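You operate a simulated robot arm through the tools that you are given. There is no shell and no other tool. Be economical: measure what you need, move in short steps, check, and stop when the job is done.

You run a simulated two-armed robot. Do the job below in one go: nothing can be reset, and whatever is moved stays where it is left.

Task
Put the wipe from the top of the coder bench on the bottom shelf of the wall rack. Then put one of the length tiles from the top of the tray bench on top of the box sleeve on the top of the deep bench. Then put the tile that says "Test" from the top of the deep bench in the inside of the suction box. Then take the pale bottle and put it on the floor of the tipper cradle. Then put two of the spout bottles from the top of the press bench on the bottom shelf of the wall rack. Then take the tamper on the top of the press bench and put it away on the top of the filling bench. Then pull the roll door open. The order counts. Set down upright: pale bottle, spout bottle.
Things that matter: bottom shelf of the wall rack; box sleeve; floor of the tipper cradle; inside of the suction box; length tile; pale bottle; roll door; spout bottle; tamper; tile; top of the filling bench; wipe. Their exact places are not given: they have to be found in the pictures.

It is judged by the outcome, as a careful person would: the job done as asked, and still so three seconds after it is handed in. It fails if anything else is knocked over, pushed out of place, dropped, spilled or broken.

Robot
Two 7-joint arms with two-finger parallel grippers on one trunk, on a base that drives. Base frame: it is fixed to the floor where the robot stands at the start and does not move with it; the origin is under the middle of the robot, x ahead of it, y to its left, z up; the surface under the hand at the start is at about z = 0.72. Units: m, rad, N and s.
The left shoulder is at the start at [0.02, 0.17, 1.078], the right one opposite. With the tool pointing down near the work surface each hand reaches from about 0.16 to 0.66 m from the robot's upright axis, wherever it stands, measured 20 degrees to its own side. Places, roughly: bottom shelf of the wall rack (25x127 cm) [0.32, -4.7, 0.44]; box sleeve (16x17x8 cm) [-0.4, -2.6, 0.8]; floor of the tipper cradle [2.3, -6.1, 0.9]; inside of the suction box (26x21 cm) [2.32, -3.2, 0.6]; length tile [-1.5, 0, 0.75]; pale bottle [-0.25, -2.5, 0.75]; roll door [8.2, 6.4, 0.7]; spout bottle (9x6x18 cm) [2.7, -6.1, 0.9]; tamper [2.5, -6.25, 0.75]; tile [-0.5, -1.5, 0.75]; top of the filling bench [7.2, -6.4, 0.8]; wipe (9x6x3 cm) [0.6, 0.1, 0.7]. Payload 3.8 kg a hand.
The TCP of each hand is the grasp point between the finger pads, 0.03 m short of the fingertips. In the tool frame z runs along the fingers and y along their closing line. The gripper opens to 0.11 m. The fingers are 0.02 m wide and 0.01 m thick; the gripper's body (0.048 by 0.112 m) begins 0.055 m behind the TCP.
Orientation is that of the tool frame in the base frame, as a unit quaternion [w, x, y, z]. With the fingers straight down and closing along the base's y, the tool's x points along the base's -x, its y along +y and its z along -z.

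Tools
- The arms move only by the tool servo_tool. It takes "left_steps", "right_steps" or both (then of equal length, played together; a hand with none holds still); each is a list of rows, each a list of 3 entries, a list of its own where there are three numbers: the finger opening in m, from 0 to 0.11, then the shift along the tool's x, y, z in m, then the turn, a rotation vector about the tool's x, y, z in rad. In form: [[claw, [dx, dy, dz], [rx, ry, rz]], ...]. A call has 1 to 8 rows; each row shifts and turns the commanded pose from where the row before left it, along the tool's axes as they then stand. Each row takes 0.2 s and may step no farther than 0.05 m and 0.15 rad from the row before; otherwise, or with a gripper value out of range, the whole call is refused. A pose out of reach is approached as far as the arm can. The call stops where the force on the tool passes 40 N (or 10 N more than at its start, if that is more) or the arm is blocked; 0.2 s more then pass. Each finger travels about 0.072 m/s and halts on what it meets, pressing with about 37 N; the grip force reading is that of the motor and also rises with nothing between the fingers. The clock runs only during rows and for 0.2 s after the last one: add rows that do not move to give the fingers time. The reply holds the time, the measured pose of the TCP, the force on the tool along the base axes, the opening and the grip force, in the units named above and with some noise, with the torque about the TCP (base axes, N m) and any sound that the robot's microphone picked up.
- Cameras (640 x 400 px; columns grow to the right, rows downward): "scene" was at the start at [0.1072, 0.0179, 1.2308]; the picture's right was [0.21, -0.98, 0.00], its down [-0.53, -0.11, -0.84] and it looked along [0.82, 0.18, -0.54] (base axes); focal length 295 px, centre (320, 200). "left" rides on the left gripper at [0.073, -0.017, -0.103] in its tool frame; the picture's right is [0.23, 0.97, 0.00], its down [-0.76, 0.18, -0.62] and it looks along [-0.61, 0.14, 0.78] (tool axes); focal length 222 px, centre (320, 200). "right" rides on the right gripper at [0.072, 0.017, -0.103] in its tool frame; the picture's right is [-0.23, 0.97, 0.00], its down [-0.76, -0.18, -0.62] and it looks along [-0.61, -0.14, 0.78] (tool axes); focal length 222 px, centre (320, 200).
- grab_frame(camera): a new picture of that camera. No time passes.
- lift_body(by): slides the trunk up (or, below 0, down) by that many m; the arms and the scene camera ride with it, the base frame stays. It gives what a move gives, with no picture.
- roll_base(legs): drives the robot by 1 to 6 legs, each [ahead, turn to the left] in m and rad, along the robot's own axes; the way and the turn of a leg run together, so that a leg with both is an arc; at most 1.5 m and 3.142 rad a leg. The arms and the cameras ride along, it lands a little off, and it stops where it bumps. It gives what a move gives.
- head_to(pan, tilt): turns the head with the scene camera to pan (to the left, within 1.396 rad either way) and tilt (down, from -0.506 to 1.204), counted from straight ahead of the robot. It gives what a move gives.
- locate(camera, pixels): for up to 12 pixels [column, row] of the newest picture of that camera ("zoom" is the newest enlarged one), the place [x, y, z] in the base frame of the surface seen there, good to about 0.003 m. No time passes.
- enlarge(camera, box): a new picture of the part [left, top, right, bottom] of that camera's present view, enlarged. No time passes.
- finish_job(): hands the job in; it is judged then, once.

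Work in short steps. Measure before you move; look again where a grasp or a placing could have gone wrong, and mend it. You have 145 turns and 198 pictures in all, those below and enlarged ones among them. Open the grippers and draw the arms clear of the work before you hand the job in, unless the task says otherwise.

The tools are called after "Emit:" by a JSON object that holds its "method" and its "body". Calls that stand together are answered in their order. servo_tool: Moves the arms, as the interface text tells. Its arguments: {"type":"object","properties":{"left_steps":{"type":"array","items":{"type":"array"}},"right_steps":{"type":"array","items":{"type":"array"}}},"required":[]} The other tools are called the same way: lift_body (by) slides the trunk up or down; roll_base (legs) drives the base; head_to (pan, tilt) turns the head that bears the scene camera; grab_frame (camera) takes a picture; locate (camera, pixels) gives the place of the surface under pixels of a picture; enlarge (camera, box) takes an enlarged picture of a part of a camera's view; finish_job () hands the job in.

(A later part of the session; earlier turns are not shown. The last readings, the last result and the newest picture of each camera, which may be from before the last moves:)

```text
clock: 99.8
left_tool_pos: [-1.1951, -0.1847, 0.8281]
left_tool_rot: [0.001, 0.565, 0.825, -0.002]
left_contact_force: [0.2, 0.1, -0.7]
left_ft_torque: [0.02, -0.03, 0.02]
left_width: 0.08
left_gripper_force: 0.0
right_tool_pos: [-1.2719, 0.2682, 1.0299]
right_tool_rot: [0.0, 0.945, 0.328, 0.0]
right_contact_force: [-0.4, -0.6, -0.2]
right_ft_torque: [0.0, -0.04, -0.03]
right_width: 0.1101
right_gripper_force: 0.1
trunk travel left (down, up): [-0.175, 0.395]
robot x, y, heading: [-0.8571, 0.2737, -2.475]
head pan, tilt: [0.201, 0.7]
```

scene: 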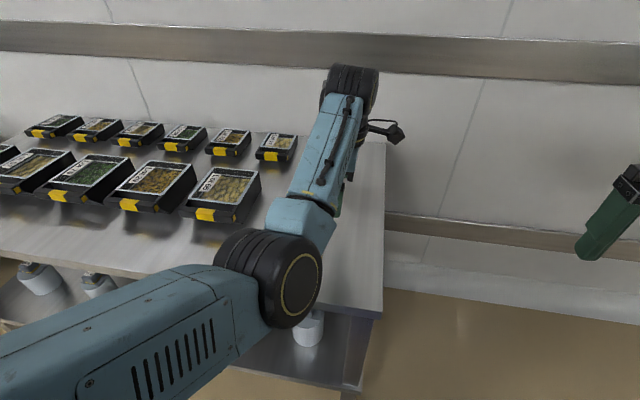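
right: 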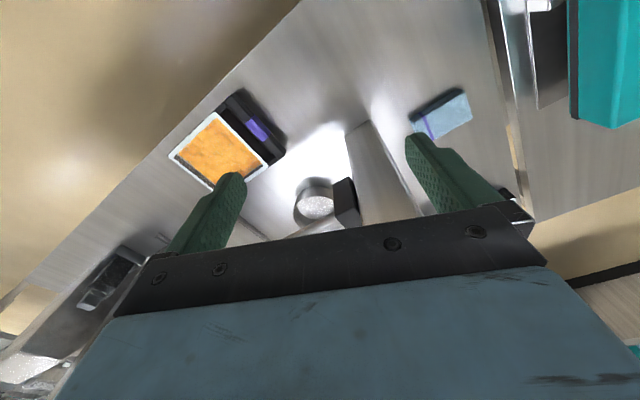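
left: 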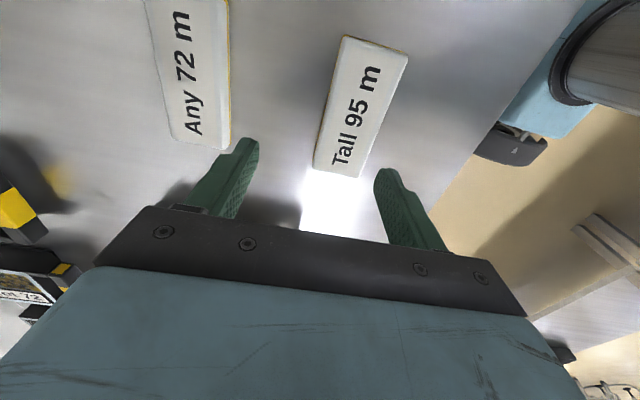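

Now I shift over the tile (dx 0.159, dy -0.031).

Emit:
{"method": "servo_tool", "body": {"left_steps": [[0.08, [0.04, -0.008, 0], [0, 0, 0]], [0.08, [0.04, -0.008, 0], [0, 0, 0]], [0.08, [0.04, -0.008, 0], [0, 0, 0]], [0.08, [0.039, -0.007, 0], [0, 0, 0]], [0.08, [0, 0, 0.02], [0, 0, 0]], [0.08, [0, 0, 0], [0, 0, 0]]]}}

Emit:
{"method": "grab_frame", "body": {"camera": "left"}}

```text
clock: 101.2
left_tool_pos: [-1.2831, -0.0602, 0.8081]
left_tool_rot: [0.003, 0.558, 0.83, -0.007]
left_contact_force: [-0.5, 1.2, 0.1]
left_ft_torque: [0.01, 0.0, 0.03]
left_width: 0.08
left_gripper_force: 0.1
left hand out of reach, approached as far as the arm can: row 1
right_tool_pos: [-1.2726, 0.2676, 1.031]
right_tool_rot: [0.0, 0.945, 0.328, 0.001]
right_contact_force: [0.7, -0.2, -0.3]
right_ft_torque: [0.01, -0.01, 0.0]
right_width: 0.1102
right_gripper_force: 0.0
trunk travel left (down, up): [-0.175, 0.395]
robot x, y, heading: [-0.8538, 0.2747, -2.475]
head pan, tilt: [0.201, 0.7]
```

```text
172 pictures are left
```

left: 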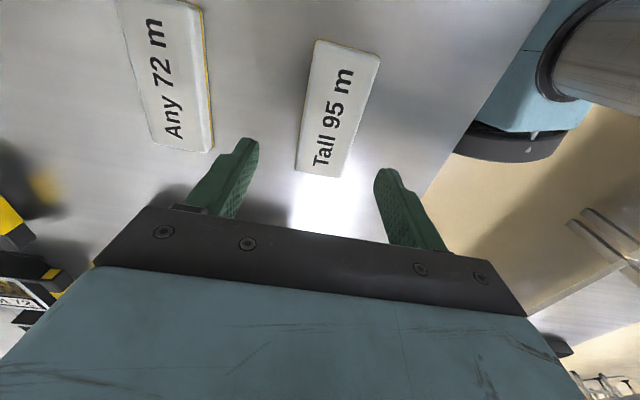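

Nearly there. I verify the tile's place from this camera.

Emit:
{"method": "locate", "body": {"camera": "left", "pixels": [[318, 45], [376, 58], [300, 168], [340, 174], [335, 110]]}}

```text
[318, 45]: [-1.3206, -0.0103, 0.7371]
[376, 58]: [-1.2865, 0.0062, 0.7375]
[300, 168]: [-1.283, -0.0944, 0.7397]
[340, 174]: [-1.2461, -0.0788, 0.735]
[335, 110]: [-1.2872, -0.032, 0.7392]
```

Tile centre (-1.284,-0.044). I shift and descend to z≈0.753, then close.

Emit:
{"method": "servo_tool", "body": {"left_steps": [[0.08, [0.015, 0.005, 0], [0, 0, 0]], [0.08, [0, 0, 0.03], [0, 0, 0]], [0.08, [0, 0, 0.025], [0, 0, 0]], [0.08, [0, 0, 0], [0, 0, 0]]]}}

Emit:
{"method": "grab_frame", "body": {"camera": "left"}}

```text
clock: 102.2
left_tool_pos: [-1.2846, -0.0555, 0.7562]
left_tool_rot: [0.005, 0.553, 0.833, -0.012]
left_contact_force: [-0.8, -0.3, -0.9]
left_ft_torque: [0.03, -0.01, -0.01]
left_width: 0.08
left_gripper_force: 0.1
right_tool_pos: [-1.2718, 0.2689, 1.0294]
right_tool_rot: [0.0, 0.945, 0.328, 0.001]
right_contact_force: [0.3, -0.1, 0.3]
right_ft_torque: [0.04, 0.01, 0.01]
right_width: 0.1099
right_gripper_force: 0.1
trunk travel left (down, up): [-0.175, 0.395]
robot x, y, heading: [-0.8564, 0.2768, -2.473]
head pan, tilt: [0.201, 0.7]
```

```text
171 pictures are left
```

left: 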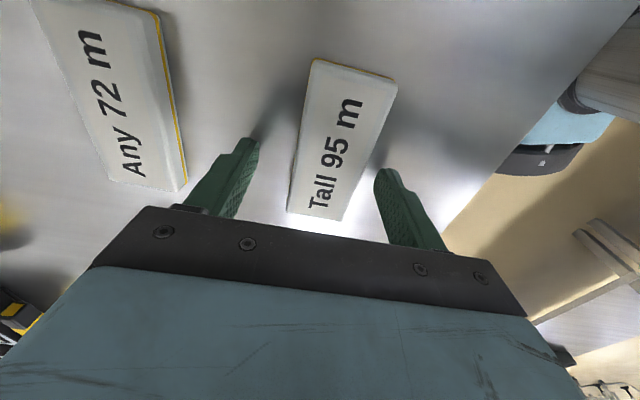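

Good enough along the tile's length; lower 3 mm, close and lift.

Emit:
{"method": "servo_tool", "body": {"left_steps": [[0.08, [0.008, 0, 0.004], [0, 0, 0]], [0.02, [0, 0, 0], [0, 0, 0]], [0.02, [0, 0, 0], [0, 0, 0]], [0.02, [0, 0, 0], [0, 0, 0]], [0.02, [0, 0, -0.04], [0, 0, 0]], [0.02, [0, 0, -0.04], [0, 0, 0]]]}}

Emit:
{"method": "grab_frame", "body": {"camera": "left"}}

```text
clock: 103.5
left_tool_pos: [-1.2816, -0.0371, 0.821]
left_tool_rot: [0.01, 0.559, 0.829, -0.002]
left_contact_force: [0.1, -0.3, -0.8]
left_ft_torque: [0.03, 0.01, 0.01]
left_width: 0.0439
left_gripper_force: 37.5
right_tool_pos: [-1.2712, 0.2691, 1.0306]
right_tool_rot: [0.001, 0.945, 0.328, 0.0]
right_contact_force: [-0.3, 0.9, 0.3]
right_ft_torque: [-0.01, -0.01, -0.01]
right_width: 0.1101
right_gripper_force: 0.1
trunk travel left (down, up): [-0.175, 0.395]
robot x, y, heading: [-0.8547, 0.2694, -2.475]
head pan, tilt: [0.201, 0.7]
```

```text
170 pictures are left
```

left: 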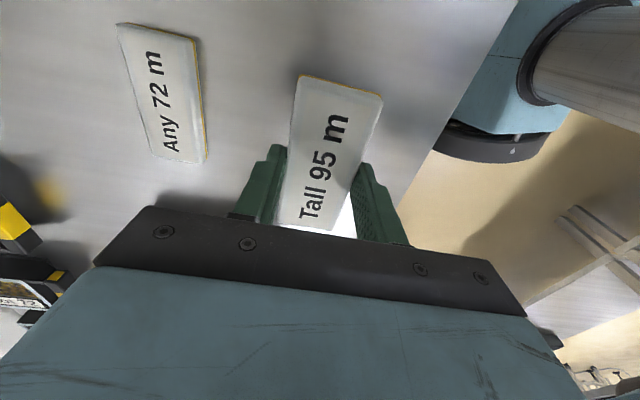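

"Tall 95 m" is held. I raise the trunk, back out and drive along the corridor to the deep bench's far end, then look.

Emit:
{"method": "lift_body", "body": {"by": 0.12}}

Emit:
{"method": "roll_base", "body": {"legs": [[-0.5, 0], [0, 1.3], [1.4, 0], [1.4, 0]]}}

Emit:
{"method": "head_to", "body": {"pan": -1.35, "tilt": 0.55}}

Emit:
{"method": "grab_frame", "body": {"camera": "scene"}}

```text
clock: 105.0
left_tool_pos: [-1.2853, -0.0375, 0.9445]
left_tool_rot: [0.005, 0.558, 0.83, -0.005]
left_contact_force: [-0.5, 0.2, 0.2]
left_ft_torque: [0.0, 0.01, 0.0]
left_width: 0.0439
left_gripper_force: 37.0
right_tool_pos: [-1.2722, 0.2683, 1.1492]
right_tool_rot: [0.001, 0.944, 0.329, 0.0]
right_contact_force: [-0.4, 0.0, 0.9]
right_ft_torque: [-0.02, 0.02, -0.01]
right_width: 0.1099
right_gripper_force: 0.1
trunk travel left (down, up): [-0.295, 0.275]
robot x, y, heading: [-0.8553, 0.2772, -2.477]
head pan, tilt: [0.201, 0.7]
```

```text
clock: 124.4
left_tool_pos: [0.8, -2.5091, 0.9429]
left_tool_rot: [0.007, -0.053, 0.999, 0.002]
left_contact_force: [0.5, 0.4, -0.8]
left_ft_torque: [0.02, 0.01, -0.02]
left_width: 0.0435
left_gripper_force: 37.3
right_tool_pos: [0.5103, -2.4132, 1.1485]
right_tool_rot: [0.0, 0.558, 0.83, 0.0]
right_contact_force: [0.3, -0.3, -0.3]
right_ft_torque: [-0.01, 0.04, 0.03]
right_width: 0.1099
right_gripper_force: 0.1
trunk travel left (down, up): [-0.295, 0.275]
robot x, y, heading: [0.6188, -2.0127, -1.186]
head pan, tilt: [0.201, 0.7]
```

```text
clock: 126.1
left_tool_pos: [0.8024, -2.5082, 0.9424]
left_tool_rot: [0.008, -0.054, 0.999, 0.001]
left_contact_force: [0.1, -0.3, -0.5]
left_ft_torque: [-0.03, 0.03, -0.01]
left_width: 0.0435
left_gripper_force: 36.8
right_tool_pos: [0.5109, -2.4122, 1.1501]
right_tool_rot: [0.001, 0.557, 0.83, 0.0]
right_contact_force: [0.5, 0.3, 0.3]
right_ft_torque: [-0.01, 0.01, -0.02]
right_width: 0.1102
right_gripper_force: 0.0
trunk travel left (down, up): [-0.295, 0.275]
robot x, y, heading: [0.6149, -2.011, -1.184]
head pan, tilt: [-1.349, 0.55]
```

```text
169 pictures are left
```

scene: 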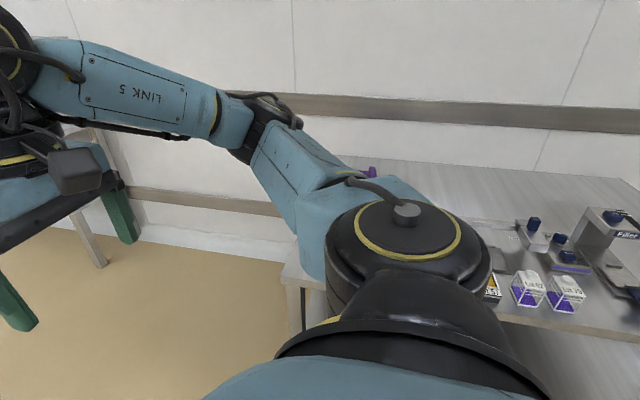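

The right arm hides the bench. I drive past and turn right to look at the bench from its end.

Emit:
{"method": "roll_base", "body": {"legs": [[1.0, 0], [0, -2.1]]}}

Emit:
{"method": "head_to", "body": {"pan": 0.0, "tilt": 0.5}}

Emit:
{"method": "grab_frame", "body": {"camera": "scene"}}

```text
clock: 136.2
left_tool_pos: [0.4632, -2.8222, 0.9416]
left_tool_rot: [0.004, 0.842, 0.54, -0.005]
left_contact_force: [0.3, 0.7, -1.0]
left_ft_torque: [-0.01, 0.0, 0.01]
left_width: 0.0435
left_gripper_force: 37.4
right_tool_pos: [0.697, -2.62, 1.1502]
right_tool_rot: [0.0, 0.997, -0.076, 0.001]
right_contact_force: [-0.2, 0.0, 0.1]
right_ft_torque: [-0.02, 0.02, -0.02]
right_width: 0.1099
right_gripper_force: 0.1
trunk travel left (down, up): [-0.295, 0.275]
robot x, y, heading: [0.9854, -2.9155, 2.991]
head pan, tilt: [-1.349, 0.55]
```

```text
clock: 137.7
left_tool_pos: [0.4642, -2.8225, 0.9441]
left_tool_rot: [0.005, 0.842, 0.54, -0.008]
left_contact_force: [-0.1, 0.2, -0.2]
left_ft_torque: [0.0, -0.02, -0.04]
left_width: 0.0433
left_gripper_force: 36.7
right_tool_pos: [0.6961, -2.62, 1.1504]
right_tool_rot: [0.0, 0.997, -0.076, 0.0]
right_contact_force: [0.0, -0.1, -0.3]
right_ft_torque: [0.01, 0.0, -0.03]
right_width: 0.1102
right_gripper_force: 0.0
trunk travel left (down, up): [-0.295, 0.275]
robot x, y, heading: [0.9842, -2.9201, 2.992]
head pan, tilt: [0.0, 0.499]
```

```text
168 pictures are left
```

scene: 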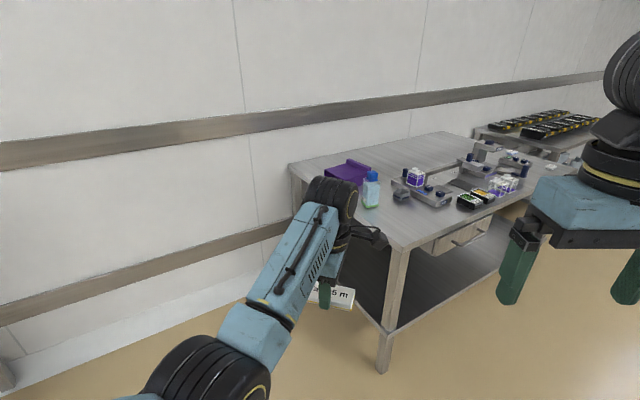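

Emit:
{"method": "enlarge", "body": {"camera": "scene", "box": [280, 125, 560, 300]}}

Emit:
{"method": "locate", "body": {"camera": "scene", "pixels": [[350, 170], [338, 175], [352, 160], [371, 195], [372, 175], [294, 175], [401, 245], [365, 205], [330, 168], [412, 178], [200, 250], [470, 230]]}}

```text
2.29 times, centred on (420, 212) of scene
```

zoom: 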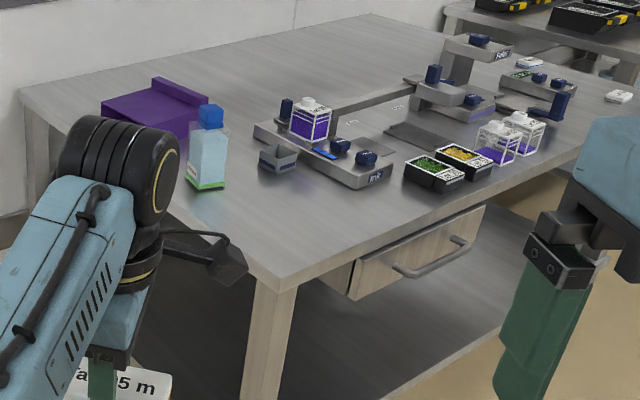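

```text
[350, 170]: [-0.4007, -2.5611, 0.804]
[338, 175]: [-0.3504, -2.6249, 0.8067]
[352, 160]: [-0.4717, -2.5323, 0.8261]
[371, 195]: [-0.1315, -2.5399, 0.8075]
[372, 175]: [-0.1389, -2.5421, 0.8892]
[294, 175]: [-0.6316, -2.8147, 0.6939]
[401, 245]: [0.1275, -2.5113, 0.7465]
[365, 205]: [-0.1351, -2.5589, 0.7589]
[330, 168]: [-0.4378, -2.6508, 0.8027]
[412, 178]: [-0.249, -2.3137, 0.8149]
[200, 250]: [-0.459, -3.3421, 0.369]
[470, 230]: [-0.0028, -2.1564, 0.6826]
```

The purple box is the sleeve (top z≈0.804, centre ≈(-0.40,-2.59)), pale bottle at (-0.135,-2.545). I approach from the bench's end: raise trunk, drive in and turn to face along the bench.

Emit:
{"method": "lift_body", "body": {"by": 0.12}}

Emit:
{"method": "roll_base", "body": {"legs": [[0, 0.286], [0.86, 0], [0, -1.31]]}}

Emit:
{"method": "head_to", "body": {"pan": 0.35, "tilt": 0.75}}

Emit:
{"method": "grab_frame", "body": {"camera": "scene"}}

```text
clock: 139.2
left_tool_pos: [0.4631, -2.8215, 1.063]
left_tool_rot: [0.005, 0.842, 0.54, -0.006]
left_contact_force: [-0.6, 0.9, 0.5]
left_ft_torque: [-0.01, 0.03, -0.02]
left_width: 0.0437
left_gripper_force: 36.9
right_tool_pos: [0.6959, -2.6194, 1.2703]
right_tool_rot: [0.0, 0.997, -0.076, 0.0]
right_contact_force: [-0.6, -0.3, 0.2]
right_ft_torque: [0.02, 0.0, -0.01]
right_width: 0.11
right_gripper_force: 0.0
trunk travel left (down, up): [-0.415, 0.155]
robot x, y, heading: [0.986, -2.9181, 2.994]
head pan, tilt: [0.0, 0.499]
```

```text
clock: 147.9
left_tool_pos: [-0.0589, -2.5396, 1.0622]
left_tool_rot: [0.002, 0.998, 0.058, -0.008]
left_contact_force: [-0.7, -0.6, -0.2]
left_ft_torque: [-0.02, 0.01, -0.03]
left_width: 0.0437
left_gripper_force: 37.2
right_tool_pos: [0.2331, -2.6337, 1.2695]
right_tool_rot: [0.0, 0.832, -0.555, 0.0]
right_contact_force: [-0.7, -0.6, 1.0]
right_ft_torque: [0.01, -0.04, 0.0]
right_width: 0.1097
right_gripper_force: 0.2
trunk travel left (down, up): [-0.415, 0.155]
robot x, y, heading: [0.1304, -3.0338, 1.965]
head pan, tilt: [0.0, 0.499]
```

```text
clock: 148.8
left_tool_pos: [-0.0591, -2.5395, 1.0604]
left_tool_rot: [0.001, 0.998, 0.058, -0.008]
left_contact_force: [0.1, -0.6, 0.4]
left_ft_torque: [0.03, 0.01, 0.02]
left_width: 0.0435
left_gripper_force: 36.8
right_tool_pos: [0.2337, -2.6323, 1.2704]
right_tool_rot: [0.0, 0.832, -0.554, 0.0]
right_contact_force: [-0.2, 0.2, -0.8]
right_ft_torque: [0.01, 0.01, 0.01]
right_width: 0.1101
right_gripper_force: 0.2
trunk travel left (down, up): [-0.415, 0.155]
robot x, y, heading: [0.1295, -3.036, 1.965]
head pan, tilt: [0.351, 0.75]
```

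```text
166 pictures are left
```

scene: 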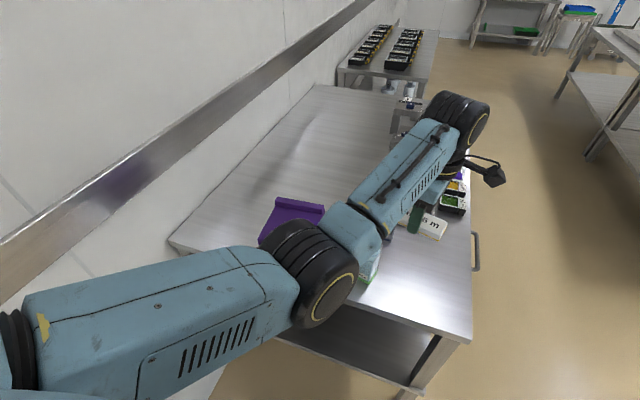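

I measure the sleeve's corners, then drive 0.15 m closer.

Emit:
{"method": "locate", "body": {"camera": "scene", "pixels": [[279, 201], [322, 208], [262, 236], [318, 214], [285, 212], [300, 215], [275, 220]]}}

Emit:
{"method": "roll_base", "body": {"legs": [[0.15, 0]]}}

Emit:
{"method": "servo_tool", "body": {"left_steps": [[0.02, [-0.04, 0, 0], [0, 0, 0]], [0.02, [-0.04, 0, 0], [0, 0, 0]], [0.02, [-0.04, 0, 0], [0, 0, 0]], [0.02, [-0.04, 0, 0], [0, 0, 0]], [0.02, [-0.04, 0.04, 0], [0, 0, 0]], [0.02, [0, 0.04, 0], [0, 0, 0]], [0.02, [0, 0.04, 0], [0, 0, 0]], [0.02, [0, 0.04, 0], [0, 0, 0]]]}}

Emit:
{"method": "grab_frame", "body": {"camera": "scene"}}

Emit:
{"method": "grab_frame", "body": {"camera": "left"}}

```text
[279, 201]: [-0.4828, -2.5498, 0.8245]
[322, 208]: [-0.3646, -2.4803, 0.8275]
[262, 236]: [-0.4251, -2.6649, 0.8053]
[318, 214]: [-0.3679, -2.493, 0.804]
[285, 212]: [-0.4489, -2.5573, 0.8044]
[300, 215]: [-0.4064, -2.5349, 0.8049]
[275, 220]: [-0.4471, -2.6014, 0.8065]
```

```text
clock: 150.1
left_tool_pos: [-0.1153, -2.4032, 1.0623]
left_tool_rot: [0.002, 0.998, 0.059, -0.008]
left_contact_force: [0.5, 0.2, -1.0]
left_ft_torque: [-0.07, -0.02, 0.0]
left_width: 0.0436
left_gripper_force: 36.5
right_tool_pos: [0.178, -2.4973, 1.27]
right_tool_rot: [0.0, 0.832, -0.555, 0.001]
right_contact_force: [0.5, 0.5, 0.1]
right_ft_torque: [0.0, 0.01, -0.02]
right_width: 0.11
right_gripper_force: 0.1
trunk travel left (down, up): [-0.415, 0.155]
robot x, y, heading: [0.0761, -2.8995, 1.966]
head pan, tilt: [0.351, 0.75]
```

```text
refused: row 5 steps farther than a row can; nothing moved
```

```text
165 pictures are left
```

scene: 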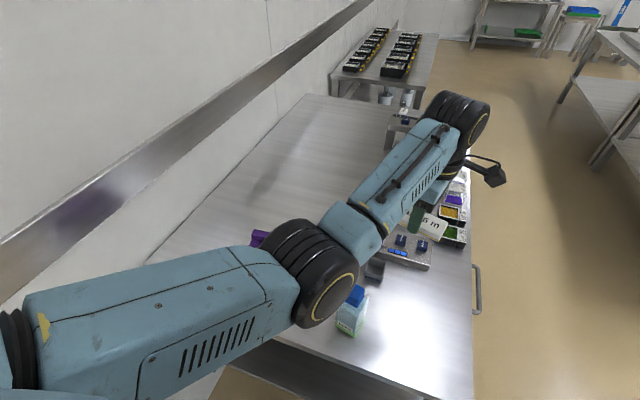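

```text
164 pictures are left
```

left: 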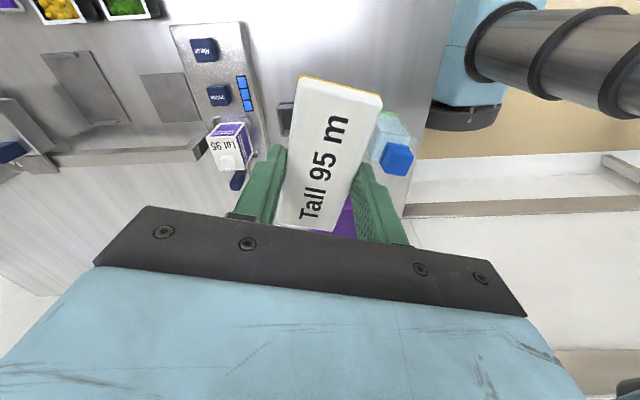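

I move over the sleeve's flat top (centre about (-0.385,-2.585)) at the same height.

Emit:
{"method": "servo_tool", "body": {"left_steps": [[0.02, [-0.0361, 0.0187, 0], [0, 0, 0]], [0.02, [-0.0361, 0.0187, 0], [0, 0, 0]], [0.02, [-0.0361, 0.0187, 0], [0, 0, 0]], [0.02, [-0.0361, 0.0187, 0], [0, 0, 0]], [0.02, [-0.0361, 0.0187, 0], [0, 0, 0]], [0.02, [-0.0361, 0.0187, 0], [0, 0, 0]], [0.02, [-0.0361, 0.0187, 0], [0, 0, 0]], [0.02, [-0.0361, 0.0187, 0], [0, 0, 0]]]}}

Emit:
{"method": "grab_frame", "body": {"camera": "scene"}}

Emit:
{"method": "grab_frame", "body": {"camera": "left"}}

```text
clock: 151.9
left_tool_pos: [-0.3942, -2.5559, 1.0424]
left_tool_rot: [0.0, 0.998, 0.058, -0.009]
left_contact_force: [-0.3, 0.4, -0.4]
left_ft_torque: [0.01, -0.03, -0.05]
left_width: 0.0438
left_gripper_force: 37.1
left hand out of reach, approached as far as the arm can: row 1, 2, 3, 4
right_tool_pos: [0.1775, -2.4982, 1.2711]
right_tool_rot: [0.0, 0.832, -0.555, -0.001]
right_contact_force: [-0.7, -0.6, -0.1]
right_ft_torque: [0.01, 0.0, 0.03]
right_width: 0.1096
right_gripper_force: 0.1
trunk travel left (down, up): [-0.415, 0.155]
robot x, y, heading: [0.0762, -2.898, 1.964]
head pan, tilt: [0.351, 0.75]
```

```text
163 pictures are left
```

scene: 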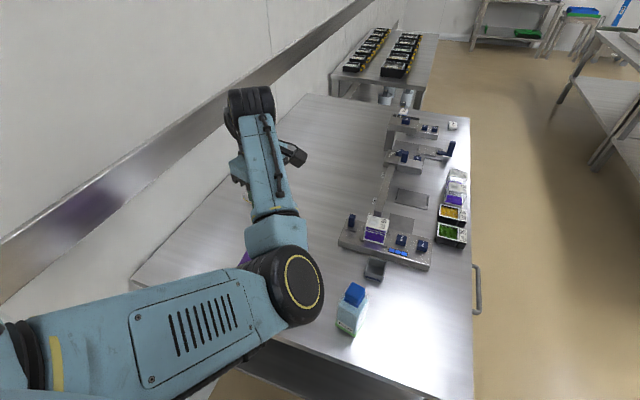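

```text
162 pictures are left
```

left: 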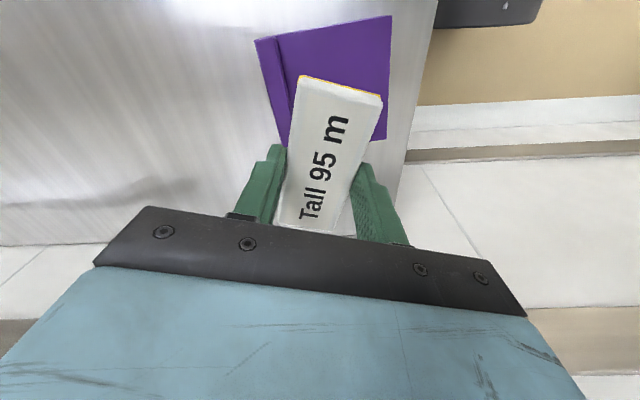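

The sleeve shows below the tile. I locate its corners from here.

Emit:
{"method": "locate", "body": {"camera": "left", "pixels": [[280, 40], [388, 20], [384, 135], [289, 90], [258, 42], [345, 60], [365, 75]]}}

```text
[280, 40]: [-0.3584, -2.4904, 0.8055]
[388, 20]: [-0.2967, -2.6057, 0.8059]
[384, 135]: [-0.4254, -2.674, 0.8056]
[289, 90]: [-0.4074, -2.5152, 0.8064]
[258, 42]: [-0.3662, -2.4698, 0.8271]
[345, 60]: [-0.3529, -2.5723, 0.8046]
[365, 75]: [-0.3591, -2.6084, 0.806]
```

Sleeve centre (-0.392,-2.582). I shift 2.6 cm and descend to ~2 cm above contact.

Emit:
{"method": "servo_tool", "body": {"left_steps": [[0.02, [0, 0.026, 0], [0, 0, 0]], [0.02, [0, 0, 0.045], [0, 0, 0]], [0.02, [0, 0, 0.045], [0, 0, 0]], [0.02, [0, 0, 0.045], [0, 0, 0]], [0.02, [0, 0, 0.045], [0, 0, 0]], [0.02, [0, 0, 0], [0, 0, 0]]]}}

Emit:
{"method": "grab_frame", "body": {"camera": "left"}}

```text
clock: 153.3
left_tool_pos: [-0.3889, -2.5805, 0.8589]
left_tool_rot: [0.001, 0.998, 0.058, -0.008]
left_contact_force: [0.3, -0.4, 0.0]
left_ft_torque: [-0.01, -0.04, 0.02]
left_width: 0.0438
left_gripper_force: 37.2
right_tool_pos: [0.1792, -2.4976, 1.2703]
right_tool_rot: [0.001, 0.832, -0.555, 0.0]
right_contact_force: [0.4, -0.4, -0.1]
right_ft_torque: [-0.01, -0.03, 0.02]
right_width: 0.11
right_gripper_force: 0.0
trunk travel left (down, up): [-0.415, 0.155]
robot x, y, heading: [0.072, -2.8989, 1.968]
head pan, tilt: [0.351, 0.75]
```

```text
161 pictures are left
```

left: 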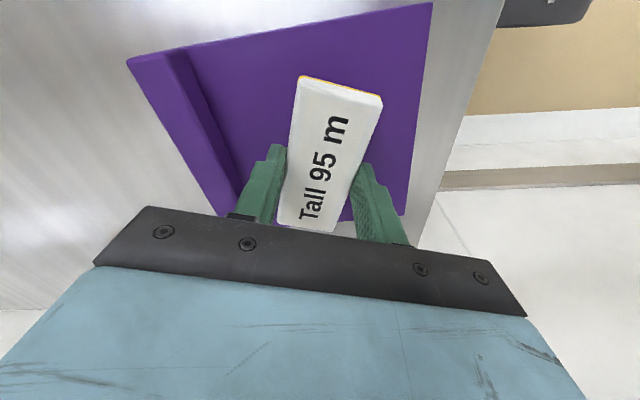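

Well centred. I lower 1.8 cm, release gently, and rise.

Emit:
{"method": "servo_tool", "body": {"left_steps": [[0.02, [0, 0, 0.012], [0, 0, 0]], [0.02, [0, 0, 0.006], [0, 0, 0]], [0.065, [0, 0, 0], [0, 0, 0]], [0.065, [0, 0, 0], [0, 0, 0]], [0.065, [0, 0, -0.03], [0, 0, 0]], [0.065, [0, 0, -0.045], [0, 0, 0]], [0.065, [0, 0, -0.045], [0, 0, 0]], [0.065, [0, 0, -0.045], [0, 0, 0]]]}}

Emit:
{"method": "grab_frame", "body": {"camera": "left"}}

Emit:
{"method": "grab_frame", "body": {"camera": "scene"}}

```text
clock: 155.1
left_tool_pos: [-0.3905, -2.5817, 1.0103]
left_tool_rot: [0.002, 0.998, 0.058, -0.008]
left_contact_force: [0.6, 0.1, -0.4]
left_ft_torque: [-0.01, 0.0, 0.02]
left_width: 0.065
left_gripper_force: 0.0
right_tool_pos: [0.1788, -2.497, 1.2703]
right_tool_rot: [0.0, 0.832, -0.555, 0.0]
right_contact_force: [0.6, -0.4, -0.2]
right_ft_torque: [-0.01, -0.02, -0.01]
right_width: 0.11
right_gripper_force: 0.0
trunk travel left (down, up): [-0.415, 0.155]
robot x, y, heading: [0.0767, -2.8946, 1.966]
head pan, tilt: [0.351, 0.75]
```

```text
160 pictures are left
```

left: 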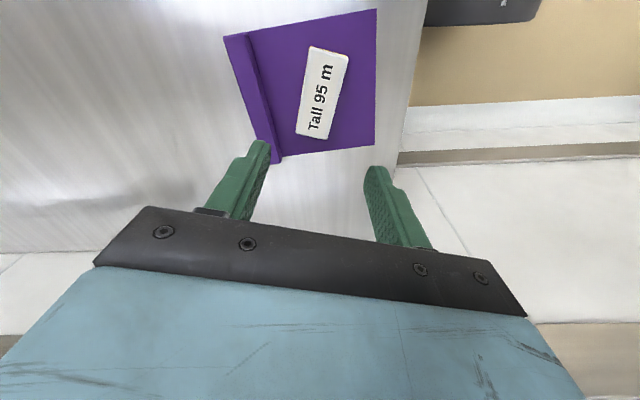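

```text
159 pictures are left
```

scene: 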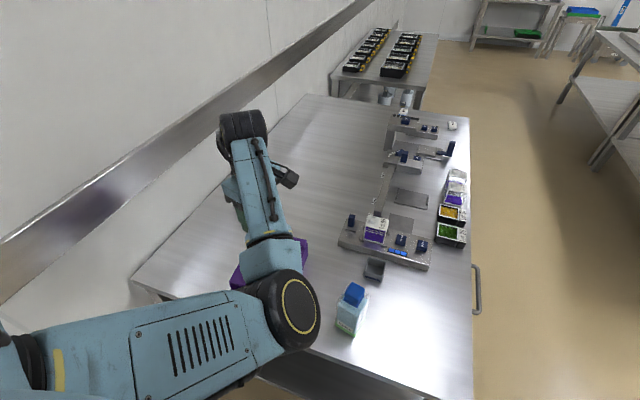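

Placed. Now I zoom at the far tiles near (404,113) and (452,125) to find "Test".

Emit:
{"method": "enlarge", "body": {"camera": "scene", "box": [384, 100, 480, 160]}}

Emit:
{"method": "locate", "body": {"camera": "scene", "pixels": [[404, 112], [452, 126], [400, 155], [450, 150], [460, 175], [460, 190]]}}

```text
6.67 times, centred on (432, 130) of scene
```

zoom: 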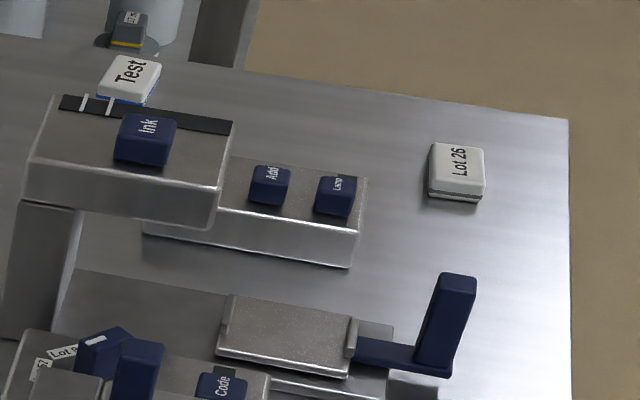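

```text
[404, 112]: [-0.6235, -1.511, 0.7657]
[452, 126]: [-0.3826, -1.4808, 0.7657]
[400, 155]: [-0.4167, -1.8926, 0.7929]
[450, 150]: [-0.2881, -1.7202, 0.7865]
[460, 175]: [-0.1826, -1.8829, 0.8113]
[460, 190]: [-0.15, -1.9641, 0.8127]
```

"Test" is at (-0.62,-1.51), best reached from the bench front with the right hand. I back away from the end, and tuck the left arm.

Emit:
{"method": "roll_base", "body": {"legs": [[-0.35, 0]]}}

Emit:
{"method": "servo_tool", "body": {"left_steps": [[0.11, [0.038, -0.011, 0], [0, 0, 0]], [0.11, [0.038, -0.011, 0], [0, 0, 0]], [0.11, [0.038, -0.011, 0], [0, 0, 0]], [0.11, [0.038, -0.011, 0], [0, 0, 0]]]}}

Emit:
{"method": "servo_tool", "body": {"left_steps": [[0.11, [0, 0, 0], [0, 0, 0.149]], [0.11, [0, 0, 0], [0, 0, 0.149]], [0.11, [0, 0, 0], [0, 0, 0.149]], [0.11, [0, 0, 0], [0, 0, 0.149]], [0.11, [0, 0, 0], [0, 0, 0.149]], [0.11, [0, 0, 0], [0, 0, 0.149]], [0.11, [0, 0, 0], [0, 0, 0.149]], [0.11, [0, 0, 0], [0, 0, 0.149]]]}}

Emit:
{"method": "roll_base", "body": {"legs": [[0, -1.057], [0.92, 0], [0, 1.057], [1.3, 0], [0, 1.571]]}}

Emit:
{"method": "lift_body", "body": {"by": -0.2}}

Emit:
{"method": "head_to", "body": {"pan": 0.0, "tilt": 0.6}}

Emit:
{"method": "grab_frame", "body": {"camera": "scene"}}

```text
clock: 157.4
left_tool_pos: [-0.2542, -2.9122, 1.0106]
left_tool_rot: [0.002, 0.998, 0.06, -0.009]
left_contact_force: [0.6, 1.5, 0.1]
left_ft_torque: [0.01, 0.05, -0.02]
left_width: 0.0647
left_gripper_force: 0.1
right_tool_pos: [0.3141, -2.8272, 1.2694]
right_tool_rot: [0.0, 0.833, -0.554, 0.0]
right_contact_force: [-0.2, 0.8, -0.5]
right_ft_torque: [0.02, 0.02, 0.01]
right_width: 0.1098
right_gripper_force: 0.1
trunk travel left (down, up): [-0.415, 0.155]
robot x, y, heading: [0.2139, -3.2286, 1.967]
head pan, tilt: [0.351, 0.75]
```

```text
clock: 158.6
left_tool_pos: [-0.1486, -2.8521, 0.9939]
left_tool_rot: [0.009, 0.996, 0.083, -0.035]
left_contact_force: [-0.2, -0.2, 0.4]
left_ft_torque: [0.0, -0.03, -0.04]
left_width: 0.1097
left_gripper_force: 0.2
left hand out of reach, approached as far as the arm can: row 3, 4
right_tool_pos: [0.315, -2.8281, 1.2707]
right_tool_rot: [0.0, 0.833, -0.553, 0.0]
right_contact_force: [-0.1, -0.2, -0.4]
right_ft_torque: [0.03, -0.01, -0.01]
right_width: 0.1099
right_gripper_force: 0.1
trunk travel left (down, up): [-0.415, 0.155]
robot x, y, heading: [0.2109, -3.2303, 1.971]
head pan, tilt: [0.351, 0.75]
stopped in row 4 (left hand): the arm was blocked; the commanded pose is now the measured one
```

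```text
clock: 160.4
left_tool_pos: [-0.1488, -2.8523, 0.9949]
left_tool_rot: [0.026, 0.869, -0.493, -0.025]
left_contact_force: [0.9, 0.7, 0.2]
left_ft_torque: [-0.02, 0.01, 0.0]
left_width: 0.1099
left_gripper_force: 0.0
right_tool_pos: [0.3145, -2.8266, 1.2684]
right_tool_rot: [0.0, 0.832, -0.554, 0.0]
right_contact_force: [-0.2, -0.3, 0.3]
right_ft_torque: [0.03, 0.01, -0.02]
right_width: 0.1101
right_gripper_force: 0.2
trunk travel left (down, up): [-0.415, 0.155]
robot x, y, heading: [0.2107, -3.2323, 1.969]
head pan, tilt: [0.351, 0.75]
```

```text
clock: 180.4
left_tool_pos: [-0.1158, -1.6656, 0.9937]
left_tool_rot: [0.037, 0.962, 0.269, 0.002]
left_contact_force: [-0.8, 1.3, -0.6]
left_ft_torque: [-0.02, -0.02, 0.02]
left_width: 0.1101
left_gripper_force: 0.1
right_tool_pos: [-0.143, -1.2003, 1.2694]
right_tool_rot: [0.0, 0.98, 0.199, 0.001]
right_contact_force: [-0.5, 0.4, 0.0]
right_ft_torque: [0.0, 0.01, 0.01]
right_width: 0.1101
right_gripper_force: 0.0
trunk travel left (down, up): [-0.415, 0.155]
robot x, y, heading: [0.2595, -1.3041, -2.74]
head pan, tilt: [0.351, 0.75]
```

```text
clock: 182.6
left_tool_pos: [-0.116, -1.664, 0.7951]
left_tool_rot: [0.037, 0.962, 0.269, 0.001]
left_contact_force: [0.8, 0.1, 0.6]
left_ft_torque: [0.01, 0.0, 0.02]
left_width: 0.1102
left_gripper_force: 0.1
right_tool_pos: [-0.1432, -1.2015, 1.07]
right_tool_rot: [-0.001, 0.98, 0.198, 0.001]
right_contact_force: [-0.4, -0.5, -0.1]
right_ft_torque: [0.0, 0.0, 0.0]
right_width: 0.1099
right_gripper_force: 0.0
trunk travel left (down, up): [-0.215, 0.355]
robot x, y, heading: [0.2628, -1.3034, -2.741]
head pan, tilt: [0.351, 0.75]
```

```text
clock: 183.4
left_tool_pos: [-0.1162, -1.6651, 0.7943]
left_tool_rot: [0.037, 0.962, 0.269, 0.002]
left_contact_force: [0.2, -0.3, -0.2]
left_ft_torque: [-0.01, -0.02, -0.01]
left_width: 0.1098
left_gripper_force: 0.0
right_tool_pos: [-0.1435, -1.2018, 1.0698]
right_tool_rot: [-0.001, 0.98, 0.199, 0.0]
right_contact_force: [0.3, -0.5, 0.4]
right_ft_torque: [0.01, 0.02, 0.03]
right_width: 0.1101
right_gripper_force: 0.0
trunk travel left (down, up): [-0.215, 0.355]
robot x, y, heading: [0.2579, -1.3061, -2.74]
head pan, tilt: [0.0, 0.6]
```

```text
157 pictures are left
```

scene: 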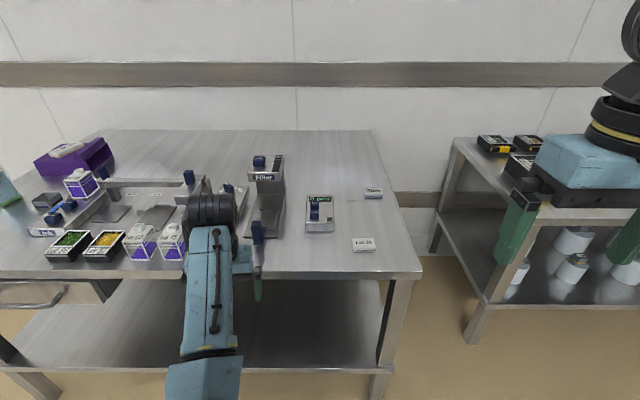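

Test tile at (373,194). I measure and enlarge to confirm, while first raising the left hand out of the way.

Emit:
{"method": "enlarge", "body": {"camera": "scene", "box": [300, 170, 428, 250]}}

Emit:
{"method": "servo_tool", "body": {"left_steps": [[0.11, [0, 0, -0.045], [0, 0, 0]], [0.11, [0, 0, -0.045], [0, 0, 0]], [0.11, [0.03, 0, -0.03], [0, 0, 0]], [0.11, [0.04, 0, 0], [0, 0, 0]], [0.11, [0.04, 0, 0], [0, 0, 0]]]}}

```text
5.00 times, centred on (364, 210) of scene
```

zoom: 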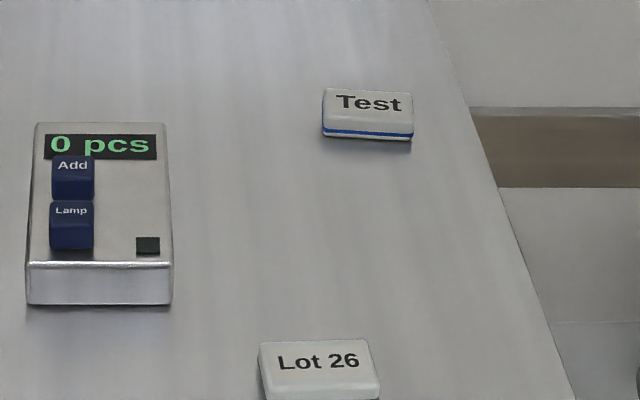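

```text
clock: 184.8
left_tool_pos: [-0.0955, -1.7019, 0.8052]
left_tool_rot: [0.063, 0.955, 0.29, 0.001]
left_contact_force: [0.0, 0.1, 0.7]
left_ft_torque: [0.04, 0.02, 0.03]
left_width: 0.1098
left_gripper_force: 0.1
left hand out of reach, approached as far as the arm can: row 1, 2, 3, 4, 5
right_tool_pos: [-0.144, -1.2012, 1.0698]
right_tool_rot: [0.0, 0.98, 0.198, -0.001]
right_contact_force: [0.2, 0.7, -0.6]
right_ft_torque: [0.04, 0.01, 0.03]
right_width: 0.1099
right_gripper_force: 0.1
trunk travel left (down, up): [-0.215, 0.355]
robot x, y, heading: [0.2615, -1.3033, -2.74]
head pan, tilt: [0.0, 0.6]
stopped in row 5 (left hand): the arm was blocked; the commanded pose is now the measured one
```

The left arm is in a cramped elbow configuration. I try moving it outward (left) and then up, to unwind.

Emit:
{"method": "servo_tool", "body": {"left_steps": [[0.11, [0, 0.04, 0], [0.0, 0, 0]], [0.11, [0, 0.04, 0], [0, 0, 0]], [0.11, [0, 0.04, 0], [0, 0, 0]], [0.11, [0, 0, -0.03], [0, 0, 0]], [0.11, [0, 0, -0.03], [0, 0, 0]], [0.11, [0, 0, -0.03], [0, 0, 0]], [0.11, [0, 0, -0.03], [0, 0, 0]]]}}

Emit:
{"method": "head_to", "body": {"pan": 0.5, "tilt": 0.8}}

Emit:
{"method": "grab_frame", "body": {"camera": "scene"}}

```text
clock: 186.4
left_tool_pos: [-0.0403, -1.8059, 0.93]
left_tool_rot: [0.062, 0.956, 0.288, 0.001]
left_contact_force: [0.8, -0.4, 0.1]
left_ft_torque: [0.03, 0.0, 0.01]
left_width: 0.1102
left_gripper_force: 0.0
left hand out of reach, approached as far as the arm can: row 6, 7
right_tool_pos: [-0.1427, -1.2009, 1.0702]
right_tool_rot: [0.0, 0.98, 0.198, -0.001]
right_contact_force: [0.0, 0.5, -0.5]
right_ft_torque: [0.01, 0.0, 0.01]
right_width: 0.1102
right_gripper_force: 0.1
trunk travel left (down, up): [-0.215, 0.355]
robot x, y, heading: [0.2595, -1.3029, -2.741]
head pan, tilt: [0.0, 0.6]
```

```text
clock: 187.4
left_tool_pos: [-0.0406, -1.8057, 0.9299]
left_tool_rot: [0.062, 0.956, 0.288, 0.0]
left_contact_force: [-0.3, 0.5, 0.9]
left_ft_torque: [-0.01, 0.05, 0.04]
left_width: 0.11
left_gripper_force: 0.0
right_tool_pos: [-0.143, -1.2008, 1.0697]
right_tool_rot: [0.0, 0.98, 0.2, 0.0]
right_contact_force: [-0.4, 0.8, -0.5]
right_ft_torque: [-0.02, -0.02, -0.01]
right_width: 0.11
right_gripper_force: 0.1
trunk travel left (down, up): [-0.215, 0.355]
robot x, y, heading: [0.2594, -1.308, -2.742]
head pan, tilt: [0.499, 0.799]
```

```text
155 pictures are left
```

scene: 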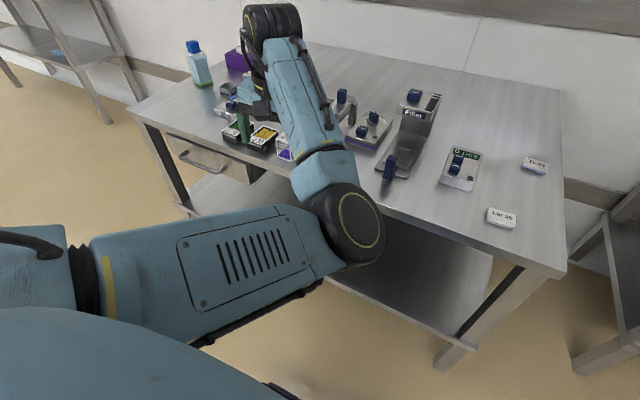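

I check the height of the left elbow and forearm versus the things on the bench.

Emit:
{"method": "locate", "body": {"camera": "scene", "pixels": [[345, 225], [365, 245], [325, 180], [300, 95], [265, 20], [245, 125], [388, 165], [412, 98], [285, 150]]}}

Emit:
{"method": "enlarge", "body": {"camera": "scene", "box": [160, 20, 480, 220]}}

```text
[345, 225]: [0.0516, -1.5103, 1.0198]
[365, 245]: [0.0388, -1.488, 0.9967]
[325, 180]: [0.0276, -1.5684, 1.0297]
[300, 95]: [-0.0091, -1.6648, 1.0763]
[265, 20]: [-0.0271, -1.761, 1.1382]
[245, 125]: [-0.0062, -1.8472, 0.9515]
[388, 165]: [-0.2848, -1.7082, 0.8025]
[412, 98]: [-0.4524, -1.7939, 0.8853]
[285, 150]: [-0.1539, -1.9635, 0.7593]
```

```text
2.00 times, centred on (320, 120) of scene
```

zoom: 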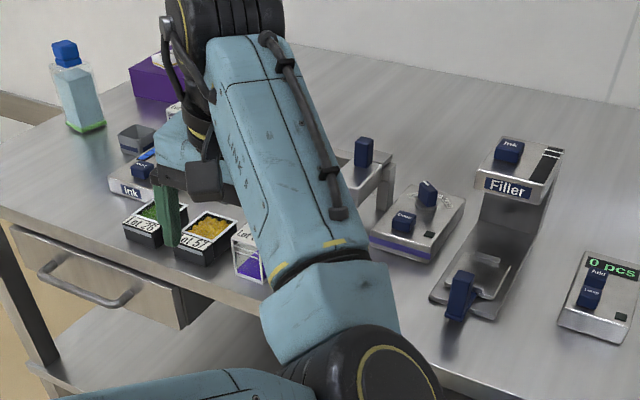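

I pull the left hand back a bit, then drive 0.28 m toward the bench and look at the tile.

Emit:
{"method": "servo_tool", "body": {"left_steps": [[0.11, [0.04, 0, 0], [0, 0, 0]], [0.11, [0.04, 0, 0], [0, 0, 0]], [0.11, [0.04, 0, 0], [0, 0, 0]]]}}

Emit:
{"method": "roll_base", "body": {"legs": [[0.28, 0]]}}

Emit:
{"method": "head_to", "body": {"pan": -0.25, "tilt": 0.75}}

Emit:
{"method": "grab_frame", "body": {"camera": "scene"}}

Emit:
{"method": "grab_frame", "body": {"camera": "right"}}

```text
clock: 188.2
left_tool_pos: [0.0508, -1.8133, 0.9035]
left_tool_rot: [0.062, 0.956, 0.288, 0.0]
left_contact_force: [0.4, -0.1, 0.3]
left_ft_torque: [0.01, -0.02, -0.01]
left_width: 0.1102
left_gripper_force: 0.0
left hand out of reach, approached as far as the arm can: row 1, 2, 3
right_tool_pos: [-0.1443, -1.2006, 1.0698]
right_tool_rot: [0.001, 0.98, 0.199, 0.0]
right_contact_force: [-1.2, -0.4, 1.2]
right_ft_torque: [-0.02, -0.02, 0.01]
right_width: 0.1099
right_gripper_force: 0.1
trunk travel left (down, up): [-0.215, 0.355]
robot x, y, heading: [0.2605, -1.3053, -2.741]
head pan, tilt: [0.499, 0.799]
```

```text
clock: 190.1
left_tool_pos: [-0.2096, -1.9264, 0.9041]
left_tool_rot: [0.062, 0.955, 0.29, 0.001]
left_contact_force: [-0.8, 0.4, 0.2]
left_ft_torque: [-0.06, 0.02, 0.01]
left_width: 0.1099
left_gripper_force: 0.0
right_tool_pos: [-0.4055, -1.3149, 1.0702]
right_tool_rot: [0.0, 0.98, 0.201, 0.0]
right_contact_force: [-0.3, -0.5, 0.1]
right_ft_torque: [0.03, 0.0, 0.0]
right_width: 0.1099
right_gripper_force: 0.1
trunk travel left (down, up): [-0.215, 0.355]
robot x, y, heading: [0.0006, -1.4113, -2.739]
head pan, tilt: [0.499, 0.799]
```

```text
clock: 191.2
left_tool_pos: [-0.209, -1.9269, 0.9044]
left_tool_rot: [0.063, 0.955, 0.29, 0.001]
left_contact_force: [-0.1, -0.3, -0.3]
left_ft_torque: [0.01, -0.01, 0.01]
left_width: 0.11
left_gripper_force: 0.1
right_tool_pos: [-0.4069, -1.3138, 1.0698]
right_tool_rot: [0.0, 0.979, 0.202, 0.0]
right_contact_force: [0.4, 0.3, -0.6]
right_ft_torque: [0.05, 0.04, -0.02]
right_width: 0.1099
right_gripper_force: 0.0
trunk travel left (down, up): [-0.215, 0.355]
robot x, y, heading: [-0.0048, -1.4193, -2.732]
head pan, tilt: [-0.25, 0.75]
```

```text
153 pictures are left
```

scene: 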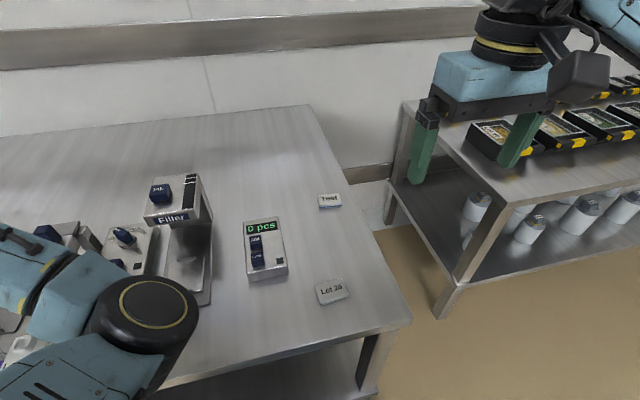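

```text
152 pictures are left
```

right: 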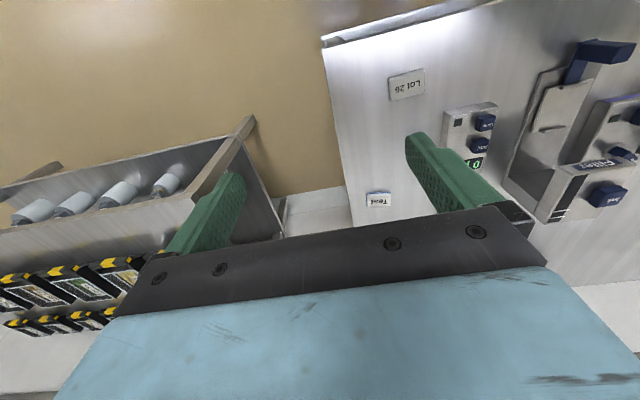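

Emit:
{"method": "enlarge", "body": {"camera": "scene", "box": [300, 180, 364, 220]}}

Emit:
{"method": "locate", "body": {"camera": "scene", "pixels": [[319, 196], [339, 194], [341, 205], [320, 208], [330, 198], [308, 106], [272, 225], [325, 285]]}}

```text
10.00 times, centred on (332, 200) of scene
```

zoom: 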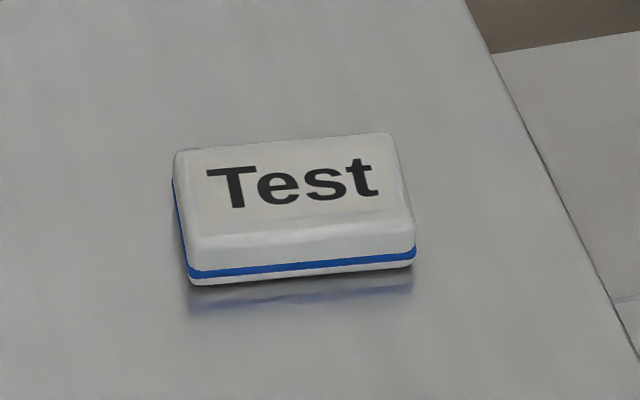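

```text
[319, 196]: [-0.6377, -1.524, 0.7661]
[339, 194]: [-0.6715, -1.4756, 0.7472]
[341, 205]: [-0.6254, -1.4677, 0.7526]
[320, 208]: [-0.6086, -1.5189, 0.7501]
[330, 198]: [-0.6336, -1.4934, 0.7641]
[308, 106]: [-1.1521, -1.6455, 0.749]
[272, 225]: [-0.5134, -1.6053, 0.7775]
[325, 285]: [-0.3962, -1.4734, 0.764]
```

Emit:
{"method": "locate", "body": {"camera": "zoom", "pixels": [[185, 158], [385, 140], [405, 212], [195, 235], [290, 185], [300, 275], [560, 60]]}}

```text
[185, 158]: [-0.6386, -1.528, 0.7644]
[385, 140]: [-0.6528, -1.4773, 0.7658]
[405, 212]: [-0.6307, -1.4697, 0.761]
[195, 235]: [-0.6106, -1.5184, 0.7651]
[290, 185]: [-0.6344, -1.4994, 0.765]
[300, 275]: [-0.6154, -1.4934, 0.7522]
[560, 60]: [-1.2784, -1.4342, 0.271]
```

Test tile centre (-0.633,-1.498), top 0.765 on a surface at 0.747. I move the right hand above it and partly descend.

Emit:
{"method": "servo_tool", "body": {"right_steps": [[0.09, [-0.04, 0.0113, 0], [0, 0, 0]], [0.09, [-0.04, 0.0113, 0], [0, 0, 0]], [0.09, [-0.04, 0.0113, 0], [0, 0, 0]], [0.09, [-0.04, 0.0113, 0.02], [0, 0, 0]], [0.09, [-0.04, 0.0113, 0.025], [0, 0, 0]], [0.09, [-0.04, 0.0113, 0.025], [0, 0, 0]], [0.09, [-0.04, 0.0113, 0.025], [0, 0, 0]], [0.09, [0, 0, 0.045], [0, 0, 0]]]}}

Emit:
{"method": "servo_tool", "body": {"right_steps": [[0.09, [0, 0, 0.04], [0, 0, 0]], [0.09, [0, 0, 0.04], [0, 0, 0]], [0.09, [0, 0, 0], [0, 0, 0]]]}}

Emit:
{"method": "grab_frame", "body": {"camera": "right"}}

```text
clock: 193.0
left_tool_pos: [-0.2084, -1.9257, 0.9033]
left_tool_rot: [0.063, 0.955, 0.29, 0.001]
left_contact_force: [0.3, -0.5, -0.6]
left_ft_torque: [0.01, 0.0, 0.01]
left_width: 0.1098
left_gripper_force: 0.0
right_tool_pos: [-0.632, -1.4992, 0.93]
right_tool_rot: [0.001, 0.979, 0.202, -0.001]
right_contact_force: [0.1, 0.0, 0.6]
right_ft_torque: [0.0, 0.02, 0.0]
right_width: 0.0899
right_gripper_force: 0.0
trunk travel left (down, up): [-0.215, 0.355]
robot x, y, heading: [-0.0021, -1.416, -2.738]
head pan, tilt: [-0.25, 0.75]
```

```text
clock: 193.8
left_tool_pos: [-0.2087, -1.9252, 0.9034]
left_tool_rot: [0.063, 0.955, 0.29, 0.001]
left_contact_force: [0.3, 0.7, 0.3]
left_ft_torque: [0.03, 0.0, -0.01]
left_width: 0.1098
left_gripper_force: 0.1
right_tool_pos: [-0.6307, -1.4989, 0.8513]
right_tool_rot: [0.001, 0.98, 0.201, 0.0]
right_contact_force: [0.2, 0.2, -0.2]
right_ft_torque: [0.04, 0.0, 0.01]
right_width: 0.0898
right_gripper_force: 0.2
trunk travel left (down, up): [-0.215, 0.355]
robot x, y, heading: [-0.0005, -1.4195, -2.74]
head pan, tilt: [-0.25, 0.75]
```

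```text
150 pictures are left
```

right: 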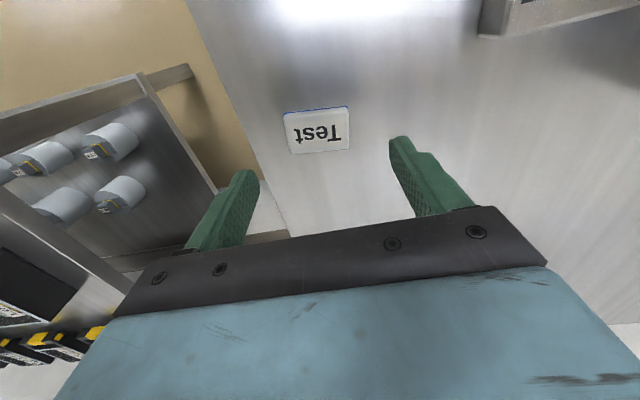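

The hand is right above; descend the last 7 cm, close and lift.

Emit:
{"method": "servo_tool", "body": {"right_steps": [[0.09, [0, 0, 0.04], [0, 0, 0]], [0.09, [0, 0, 0.03], [0, 0, 0]], [0.03, [0, 0, 0], [0, 0, 0]], [0.03, [0, 0, 0], [0, 0, 0]], [0.03, [0, 0, 0], [0, 0, 0]], [0.03, [0, 0, -0.04], [0, 0, 0]], [0.03, [0, 0, -0.04], [0, 0, 0]], [0.03, [0, 0, -0.04], [0, 0, 0]]]}}

Emit:
{"method": "grab_frame", "body": {"camera": "right"}}

```text
clock: 195.6
left_tool_pos: [-0.2085, -1.9258, 0.9034]
left_tool_rot: [0.064, 0.955, 0.29, 0.001]
left_contact_force: [-0.1, -0.7, 0.1]
left_ft_torque: [-0.01, -0.03, 0.01]
left_width: 0.1102
left_gripper_force: 0.0
right_tool_pos: [-0.6332, -1.4994, 0.9021]
right_tool_rot: [0.0, 0.98, 0.201, -0.001]
right_contact_force: [0.2, 0.8, -0.1]
right_ft_torque: [0.04, 0.01, -0.01]
right_width: 0.0564
right_gripper_force: 37.0
trunk travel left (down, up): [-0.215, 0.355]
robot x, y, heading: [-0.0012, -1.4127, -2.732]
head pan, tilt: [-0.25, 0.75]
```

```text
149 pictures are left
```

right: 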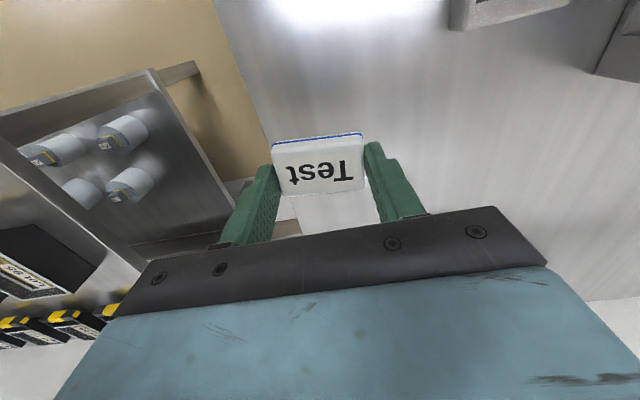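

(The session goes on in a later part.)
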